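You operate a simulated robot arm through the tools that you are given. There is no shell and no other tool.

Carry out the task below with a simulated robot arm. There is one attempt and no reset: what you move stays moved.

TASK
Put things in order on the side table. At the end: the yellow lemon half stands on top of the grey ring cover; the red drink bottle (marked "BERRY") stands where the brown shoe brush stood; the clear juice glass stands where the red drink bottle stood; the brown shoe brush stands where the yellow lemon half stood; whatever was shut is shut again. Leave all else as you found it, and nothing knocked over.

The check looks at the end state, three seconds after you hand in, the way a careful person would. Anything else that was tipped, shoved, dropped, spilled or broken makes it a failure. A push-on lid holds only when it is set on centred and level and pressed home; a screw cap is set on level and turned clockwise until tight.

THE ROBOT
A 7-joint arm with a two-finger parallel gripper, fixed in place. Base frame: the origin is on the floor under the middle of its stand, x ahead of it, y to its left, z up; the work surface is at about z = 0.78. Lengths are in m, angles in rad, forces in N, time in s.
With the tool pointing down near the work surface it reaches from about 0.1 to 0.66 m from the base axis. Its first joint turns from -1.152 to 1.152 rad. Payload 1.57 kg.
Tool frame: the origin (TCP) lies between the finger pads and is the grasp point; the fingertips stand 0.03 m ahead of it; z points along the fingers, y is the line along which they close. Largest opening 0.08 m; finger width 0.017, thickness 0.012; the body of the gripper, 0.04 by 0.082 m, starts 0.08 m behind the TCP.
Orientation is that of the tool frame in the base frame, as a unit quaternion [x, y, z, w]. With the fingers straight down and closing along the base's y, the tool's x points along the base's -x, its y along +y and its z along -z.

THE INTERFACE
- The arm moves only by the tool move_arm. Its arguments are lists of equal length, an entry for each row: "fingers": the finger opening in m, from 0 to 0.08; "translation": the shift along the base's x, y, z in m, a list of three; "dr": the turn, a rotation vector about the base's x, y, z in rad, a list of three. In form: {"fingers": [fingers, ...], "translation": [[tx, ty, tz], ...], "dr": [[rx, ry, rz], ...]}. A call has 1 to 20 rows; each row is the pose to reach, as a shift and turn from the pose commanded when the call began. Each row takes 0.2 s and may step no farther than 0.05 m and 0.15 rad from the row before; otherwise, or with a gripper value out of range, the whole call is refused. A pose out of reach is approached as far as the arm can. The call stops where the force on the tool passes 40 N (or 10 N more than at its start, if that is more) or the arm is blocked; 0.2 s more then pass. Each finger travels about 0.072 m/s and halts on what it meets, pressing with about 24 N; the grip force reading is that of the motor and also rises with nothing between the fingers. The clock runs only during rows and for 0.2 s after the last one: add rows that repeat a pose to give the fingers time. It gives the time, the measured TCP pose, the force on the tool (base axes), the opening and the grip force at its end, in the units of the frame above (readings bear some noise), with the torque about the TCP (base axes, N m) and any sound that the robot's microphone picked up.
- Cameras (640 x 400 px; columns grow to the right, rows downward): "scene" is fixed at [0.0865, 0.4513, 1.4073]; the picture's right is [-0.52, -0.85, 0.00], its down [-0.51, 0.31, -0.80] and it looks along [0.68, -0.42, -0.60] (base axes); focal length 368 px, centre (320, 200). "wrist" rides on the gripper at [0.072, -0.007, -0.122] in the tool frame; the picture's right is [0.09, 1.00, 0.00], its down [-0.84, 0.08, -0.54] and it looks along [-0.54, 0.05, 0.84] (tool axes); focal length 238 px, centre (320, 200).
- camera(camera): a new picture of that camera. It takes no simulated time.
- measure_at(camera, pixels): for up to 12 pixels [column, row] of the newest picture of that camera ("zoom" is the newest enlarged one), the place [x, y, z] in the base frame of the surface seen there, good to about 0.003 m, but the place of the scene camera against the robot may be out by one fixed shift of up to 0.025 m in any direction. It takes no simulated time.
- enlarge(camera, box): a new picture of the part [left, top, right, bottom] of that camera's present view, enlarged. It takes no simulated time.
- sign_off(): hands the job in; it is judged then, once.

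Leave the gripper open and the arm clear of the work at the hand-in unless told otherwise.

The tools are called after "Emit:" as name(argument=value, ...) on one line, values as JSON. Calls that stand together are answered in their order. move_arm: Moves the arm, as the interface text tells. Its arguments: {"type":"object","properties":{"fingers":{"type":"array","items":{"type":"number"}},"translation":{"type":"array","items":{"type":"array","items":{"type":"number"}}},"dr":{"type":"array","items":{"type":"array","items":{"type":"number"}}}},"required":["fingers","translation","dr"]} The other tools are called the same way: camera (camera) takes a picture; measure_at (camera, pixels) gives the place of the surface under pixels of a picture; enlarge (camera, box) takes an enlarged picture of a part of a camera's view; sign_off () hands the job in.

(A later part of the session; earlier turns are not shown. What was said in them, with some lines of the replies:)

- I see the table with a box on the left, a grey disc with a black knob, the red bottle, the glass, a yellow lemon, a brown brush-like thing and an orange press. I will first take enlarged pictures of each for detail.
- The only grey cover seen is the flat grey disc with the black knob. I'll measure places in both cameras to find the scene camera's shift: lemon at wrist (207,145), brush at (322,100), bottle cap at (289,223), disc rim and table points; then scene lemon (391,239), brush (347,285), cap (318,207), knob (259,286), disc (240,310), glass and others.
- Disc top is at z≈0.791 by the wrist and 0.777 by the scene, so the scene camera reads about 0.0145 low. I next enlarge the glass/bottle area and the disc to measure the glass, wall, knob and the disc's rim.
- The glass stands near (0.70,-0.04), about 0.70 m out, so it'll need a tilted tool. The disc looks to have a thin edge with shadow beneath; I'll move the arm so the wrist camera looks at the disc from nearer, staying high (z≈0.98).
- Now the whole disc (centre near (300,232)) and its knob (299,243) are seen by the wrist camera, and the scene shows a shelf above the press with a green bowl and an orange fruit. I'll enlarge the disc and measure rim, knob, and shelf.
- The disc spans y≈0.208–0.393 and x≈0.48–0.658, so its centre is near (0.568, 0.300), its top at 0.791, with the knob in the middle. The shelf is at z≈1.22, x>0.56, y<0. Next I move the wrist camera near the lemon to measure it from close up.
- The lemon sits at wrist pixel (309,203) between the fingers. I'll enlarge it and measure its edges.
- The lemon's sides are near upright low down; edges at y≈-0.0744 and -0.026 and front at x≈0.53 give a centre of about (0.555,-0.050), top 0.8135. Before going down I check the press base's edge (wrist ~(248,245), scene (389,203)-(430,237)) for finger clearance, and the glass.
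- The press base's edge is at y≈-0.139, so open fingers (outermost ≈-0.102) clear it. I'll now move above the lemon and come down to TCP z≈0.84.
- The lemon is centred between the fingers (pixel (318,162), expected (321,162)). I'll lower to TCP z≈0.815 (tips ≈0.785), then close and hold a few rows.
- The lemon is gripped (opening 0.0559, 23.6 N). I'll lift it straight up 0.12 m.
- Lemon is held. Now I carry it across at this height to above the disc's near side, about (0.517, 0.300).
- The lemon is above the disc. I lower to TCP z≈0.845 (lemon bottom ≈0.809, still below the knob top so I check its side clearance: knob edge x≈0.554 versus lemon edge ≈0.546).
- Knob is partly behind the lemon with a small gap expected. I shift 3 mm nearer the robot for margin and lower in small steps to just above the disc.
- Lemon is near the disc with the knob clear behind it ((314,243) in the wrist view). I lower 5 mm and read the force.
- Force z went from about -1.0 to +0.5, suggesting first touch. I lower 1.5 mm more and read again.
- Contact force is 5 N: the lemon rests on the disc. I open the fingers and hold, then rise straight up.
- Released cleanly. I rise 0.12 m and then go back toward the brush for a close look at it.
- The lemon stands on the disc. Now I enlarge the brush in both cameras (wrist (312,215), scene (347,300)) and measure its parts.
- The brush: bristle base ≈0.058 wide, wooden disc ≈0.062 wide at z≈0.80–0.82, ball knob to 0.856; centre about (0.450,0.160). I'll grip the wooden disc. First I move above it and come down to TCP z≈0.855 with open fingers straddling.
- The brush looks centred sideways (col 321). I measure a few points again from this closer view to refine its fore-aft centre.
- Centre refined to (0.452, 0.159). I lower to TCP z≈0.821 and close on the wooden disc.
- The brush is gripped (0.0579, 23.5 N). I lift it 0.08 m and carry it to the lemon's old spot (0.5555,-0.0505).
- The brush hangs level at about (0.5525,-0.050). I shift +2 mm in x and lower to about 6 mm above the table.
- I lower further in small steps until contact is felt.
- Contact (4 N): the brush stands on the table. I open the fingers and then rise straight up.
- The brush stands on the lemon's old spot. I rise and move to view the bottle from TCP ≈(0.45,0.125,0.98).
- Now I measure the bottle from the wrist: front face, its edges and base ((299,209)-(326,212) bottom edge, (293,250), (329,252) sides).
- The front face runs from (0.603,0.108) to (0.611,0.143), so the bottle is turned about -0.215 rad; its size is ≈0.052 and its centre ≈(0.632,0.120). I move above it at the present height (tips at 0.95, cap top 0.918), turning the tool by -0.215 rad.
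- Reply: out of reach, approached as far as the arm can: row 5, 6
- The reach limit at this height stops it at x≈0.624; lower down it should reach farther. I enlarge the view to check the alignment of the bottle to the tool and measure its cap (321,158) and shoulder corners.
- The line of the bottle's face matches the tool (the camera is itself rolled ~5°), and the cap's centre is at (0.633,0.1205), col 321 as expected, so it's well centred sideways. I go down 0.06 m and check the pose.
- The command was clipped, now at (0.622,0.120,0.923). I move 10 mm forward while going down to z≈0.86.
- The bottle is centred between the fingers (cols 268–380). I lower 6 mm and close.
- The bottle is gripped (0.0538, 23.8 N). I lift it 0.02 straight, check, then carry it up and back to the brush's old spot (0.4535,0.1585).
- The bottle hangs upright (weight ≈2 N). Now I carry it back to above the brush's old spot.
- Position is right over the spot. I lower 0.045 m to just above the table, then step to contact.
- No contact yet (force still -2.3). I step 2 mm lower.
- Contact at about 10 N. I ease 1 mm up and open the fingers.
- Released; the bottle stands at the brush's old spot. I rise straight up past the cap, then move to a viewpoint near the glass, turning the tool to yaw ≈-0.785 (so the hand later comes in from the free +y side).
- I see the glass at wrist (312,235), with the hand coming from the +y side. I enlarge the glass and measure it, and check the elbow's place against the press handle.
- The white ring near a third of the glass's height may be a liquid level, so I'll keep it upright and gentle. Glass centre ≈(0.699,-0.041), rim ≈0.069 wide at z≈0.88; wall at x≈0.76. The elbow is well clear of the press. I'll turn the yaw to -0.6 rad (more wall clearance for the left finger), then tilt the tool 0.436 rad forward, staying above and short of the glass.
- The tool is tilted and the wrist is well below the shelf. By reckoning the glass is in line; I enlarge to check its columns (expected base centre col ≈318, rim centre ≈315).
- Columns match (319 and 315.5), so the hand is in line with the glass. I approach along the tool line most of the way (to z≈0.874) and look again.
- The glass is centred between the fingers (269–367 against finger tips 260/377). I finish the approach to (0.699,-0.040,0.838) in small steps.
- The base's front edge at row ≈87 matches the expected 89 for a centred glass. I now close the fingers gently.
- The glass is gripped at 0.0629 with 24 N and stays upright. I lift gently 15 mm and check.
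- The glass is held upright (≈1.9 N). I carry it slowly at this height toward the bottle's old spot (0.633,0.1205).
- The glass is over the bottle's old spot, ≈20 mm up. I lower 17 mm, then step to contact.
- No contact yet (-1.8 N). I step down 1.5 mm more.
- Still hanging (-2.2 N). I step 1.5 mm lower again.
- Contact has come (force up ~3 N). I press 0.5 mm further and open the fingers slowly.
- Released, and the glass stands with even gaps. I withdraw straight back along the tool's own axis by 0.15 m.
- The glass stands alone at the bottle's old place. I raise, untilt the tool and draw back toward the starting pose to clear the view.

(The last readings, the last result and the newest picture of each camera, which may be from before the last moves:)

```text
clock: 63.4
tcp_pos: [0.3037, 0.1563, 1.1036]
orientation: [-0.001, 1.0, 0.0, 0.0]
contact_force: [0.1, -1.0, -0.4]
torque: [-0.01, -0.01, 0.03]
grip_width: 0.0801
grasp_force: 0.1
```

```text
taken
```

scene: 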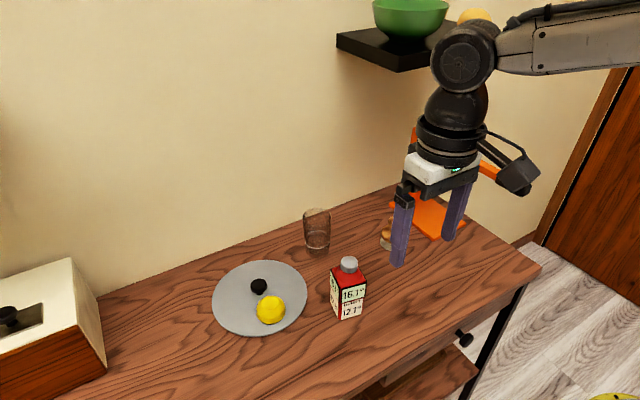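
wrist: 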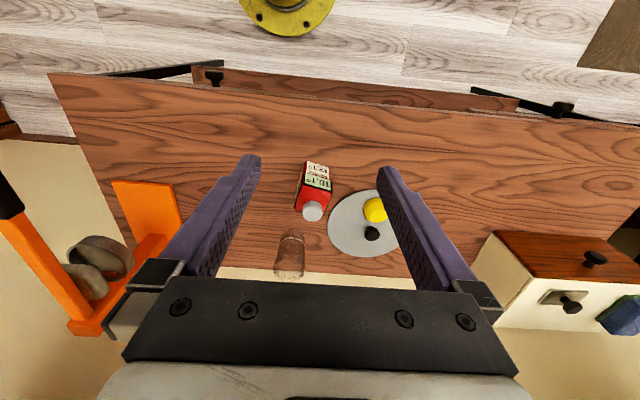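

All is upright as far as seen. I enlarge the scene around the glass and bottle and measure, to compare with the old places; then I'll shift the arm to see the brush.

Emit:
enlarge(camera="scene", box=[270, 190, 390, 330])

Emit:
measure_at(camera="scene", pixels=[[317, 256], [308, 248], [326, 248], [304, 214], [330, 214], [349, 260], [340, 305], [358, 303], [335, 300], [270, 305], [259, 284], [232, 320]])

Emit:
move_arm(fingers=[0.08, 0.08, 0.08, 0.08, 0.08], translation=[[0, -0.035, 0.01], [0, -0.07, 0.02], [0, -0.105, 0.03], [0, -0.14, 0.03], [0, -0.15, 0.03]], dr=[[0, 0, 0], [0, 0, 0], [0, 0, 0], [0, 0, 0], [0, 0, 0]])

Emit:
camera(camera="wrist")

Emit:
camera(camera="scene")

```text
2.86 times, centred on (330, 260) of scene
```

zoom: 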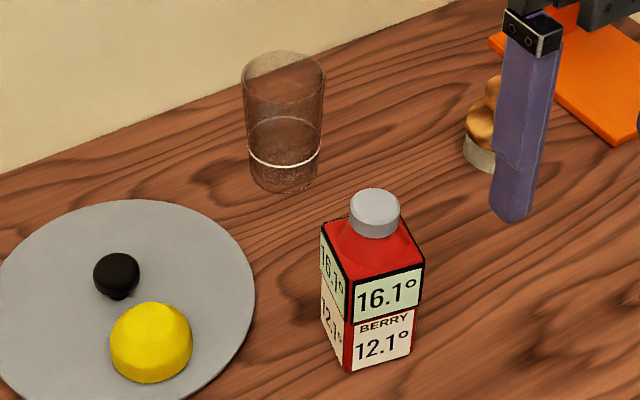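

```text
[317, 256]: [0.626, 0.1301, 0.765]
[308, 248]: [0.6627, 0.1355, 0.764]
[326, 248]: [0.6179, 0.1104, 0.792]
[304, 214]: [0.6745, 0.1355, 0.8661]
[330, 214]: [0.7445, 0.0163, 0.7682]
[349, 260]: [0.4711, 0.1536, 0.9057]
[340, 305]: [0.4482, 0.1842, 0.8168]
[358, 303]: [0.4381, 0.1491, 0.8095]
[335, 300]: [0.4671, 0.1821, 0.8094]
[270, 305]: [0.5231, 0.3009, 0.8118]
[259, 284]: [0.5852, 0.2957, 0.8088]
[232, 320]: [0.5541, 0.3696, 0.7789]
```

```text
clock: 64.6
tcp_pos: [0.3005, 0.0059, 1.1334]
orientation: [0.0, 1.0, 0.0, 0.001]
contact_force: [-1.2, 0.2, 1.1]
torque: [0.01, -0.03, 0.0]
grip_width: 0.0802
grasp_force: 0.1
```

```text
taken
```

wrist: 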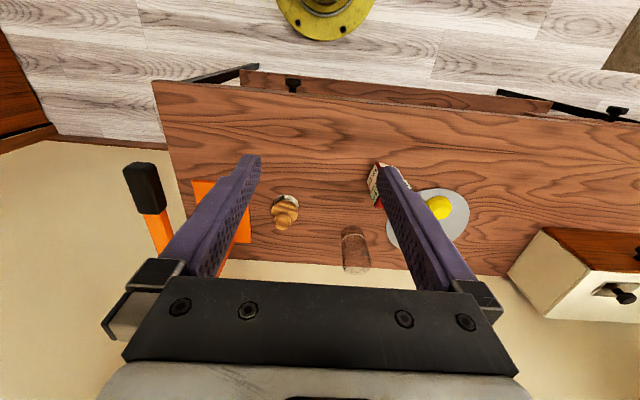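

```text
taken
```

scene: 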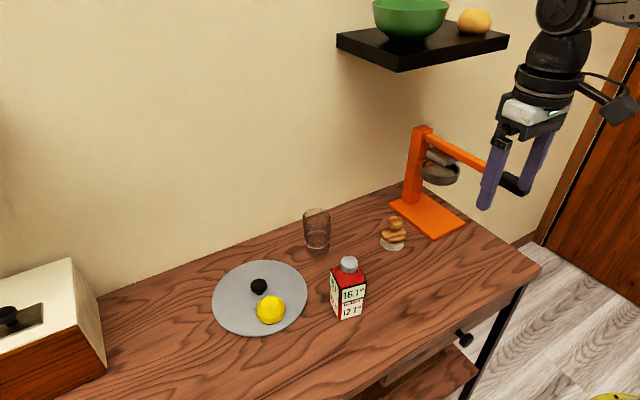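

Brush, glass, bottle and lemon all stand upright. I move to a middle viewpoint to measure the final places with the wrist camera.

Emit:
move_arm(fingers=[0.08, 0.08, 0.08, 0.08, 0.08], translation=[[0.03, 0.015, -0.01], [0.06, 0.03, -0.02], [0.09, 0.045, -0.03], [0.12, 0.055, -0.04], [0.13, 0.06, -0.05]], dr=[[0, 0, 0], [0, 0, 0], [0, 0, 0], [0, 0, 0], [0, 0, 0]])

Emit:
camera(camera="wrist")

```text
clock: 65.8
tcp_pos: [0.4309, 0.0682, 1.085]
orientation: [0.0, 1.0, 0.0, 0.0]
contact_force: [-0.8, 0.5, -0.3]
torque: [0.01, -0.01, 0.0]
grip_width: 0.0798
grasp_force: 0.0
```

```text
taken
```

wrist: 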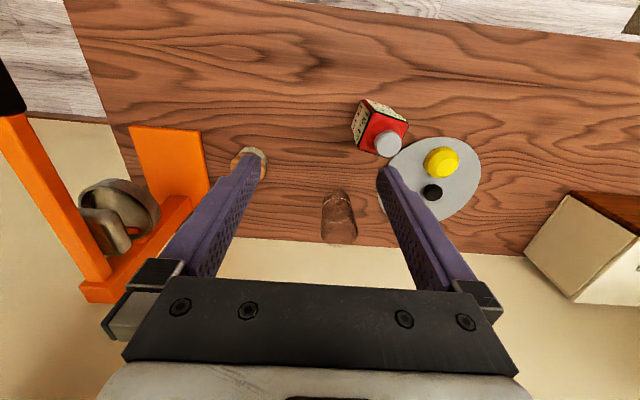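

I enlarge the bottle, glass and disc region of the wrist view and measure their edges.

Emit:
enlarge(camera="wrist", box=[310, 85, 490, 250])

Emit:
measure_at(camera="wrist", pixels=[[388, 144], [380, 144], [396, 144], [365, 102], [388, 112], [338, 188], [338, 192], [338, 198], [325, 205], [352, 205], [442, 160], [432, 192]])

```text
2.42 times, centred on (400, 168) of wrist
```

zoom: 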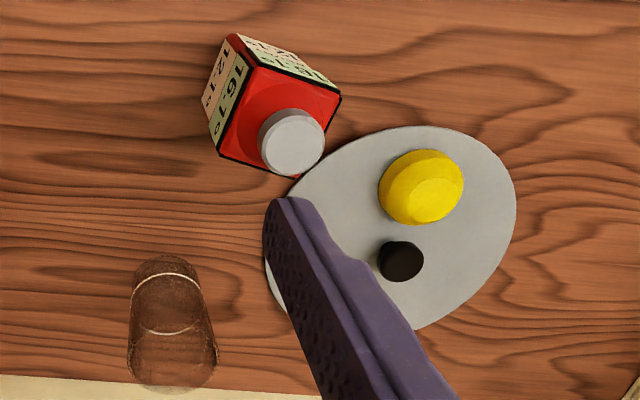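

```text
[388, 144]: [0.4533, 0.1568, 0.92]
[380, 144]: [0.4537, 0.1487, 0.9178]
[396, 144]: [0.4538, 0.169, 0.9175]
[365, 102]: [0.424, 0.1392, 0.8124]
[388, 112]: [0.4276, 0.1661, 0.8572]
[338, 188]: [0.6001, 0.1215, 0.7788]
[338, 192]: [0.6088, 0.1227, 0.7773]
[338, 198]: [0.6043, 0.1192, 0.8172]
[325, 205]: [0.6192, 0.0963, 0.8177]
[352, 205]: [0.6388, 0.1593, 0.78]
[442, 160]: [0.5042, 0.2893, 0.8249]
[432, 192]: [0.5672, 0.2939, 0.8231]
```

Final places: bottle cap at (0.453,0.158) on the brush's spot, glass centre ≈(0.634,0.121) on the bottle's spot, lemon on the disc. I draw the arm back to a clear pose and take a last look, including the brush.

Emit:
move_arm(fingers=[0.08, 0.08, 0.08, 0.08, 0.08], translation=[[-0.03, -0.015, 0.01], [-0.06, -0.03, 0.02], [-0.09, -0.045, 0.03], [-0.12, -0.055, 0.04], [-0.13, -0.06, 0.05]], dr=[[0, 0, 0], [0, 0, 0], [0, 0, 0], [0, 0, 0], [0, 0, 0]])

Emit:
camera(camera="scene")

Emit:
enlarge(camera="scene", box=[200, 180, 480, 340])

Emit:
enlarge(camera="wrist", box=[180, 140, 480, 290])

```text
clock: 67.0
tcp_pos: [0.2999, 0.0073, 1.1347]
orientation: [0.0, 1.0, 0.0, 0.0]
contact_force: [-0.1, -0.2, 0.2]
torque: [0.0, 0.01, -0.02]
grip_width: 0.08
grasp_force: 0.0
```

```text
taken
```

scene: 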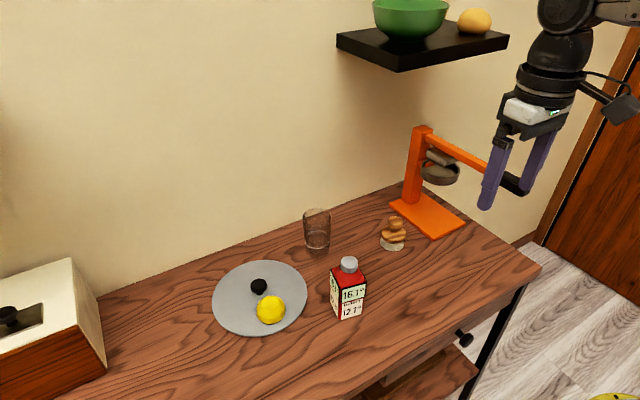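

```text
2.29 times, centred on (340, 260) of scene
```

zoom: 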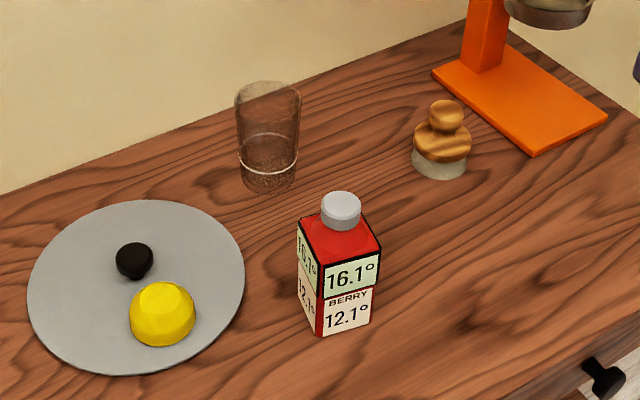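

```text
2.13 times, centred on (330, 215) of wrist
```

zoom: 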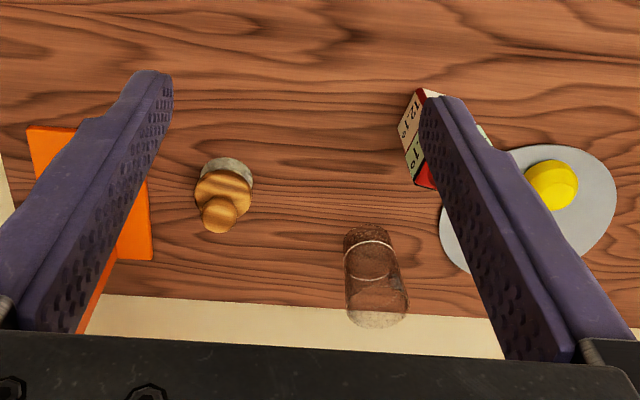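

The lemon half is on the grey cover, the bottle on the brush's old spot, the glass on the bottle's old spot and the brush on the lemon's old spot. All stand upright, nothing else has moved, and nothing was opened. The gripper is open and clear, so I hand in.

Emit:
sign_off()

```text
The job is handed in.
```

I moved all four things to their places and handed the job in. Everything was standing upright in the last pictures; I have not seen the check's result.

| Item | Where it stands now | How close |
|---|---|---|
| Yellow lemon half | On the grey disc with the black knob, beside the knob | Fully on the disc |
| Red "BERRY" bottle | The brush's old spot | Measured within about 2 mm |
| Clear juice glass | The bottle's old spot | Measured within about 2 mm |
| Brown shoe brush | The lemon's old spot | Set down on the spot, within a few mm by the arm's reading; not measured again afterwards |

- **Grey ring cover:** I took this to be the flat grey disc, as it was the only grey cover in sight.
- **Glass:** It has a white ring about a third of the way up that may be a liquid level. I kept the glass upright and moved it slowly, and saw no spill.
- **Shut things:** I opened nothing, so there was nothing to shut again.

The gripper is open and the arm is clear of the table.
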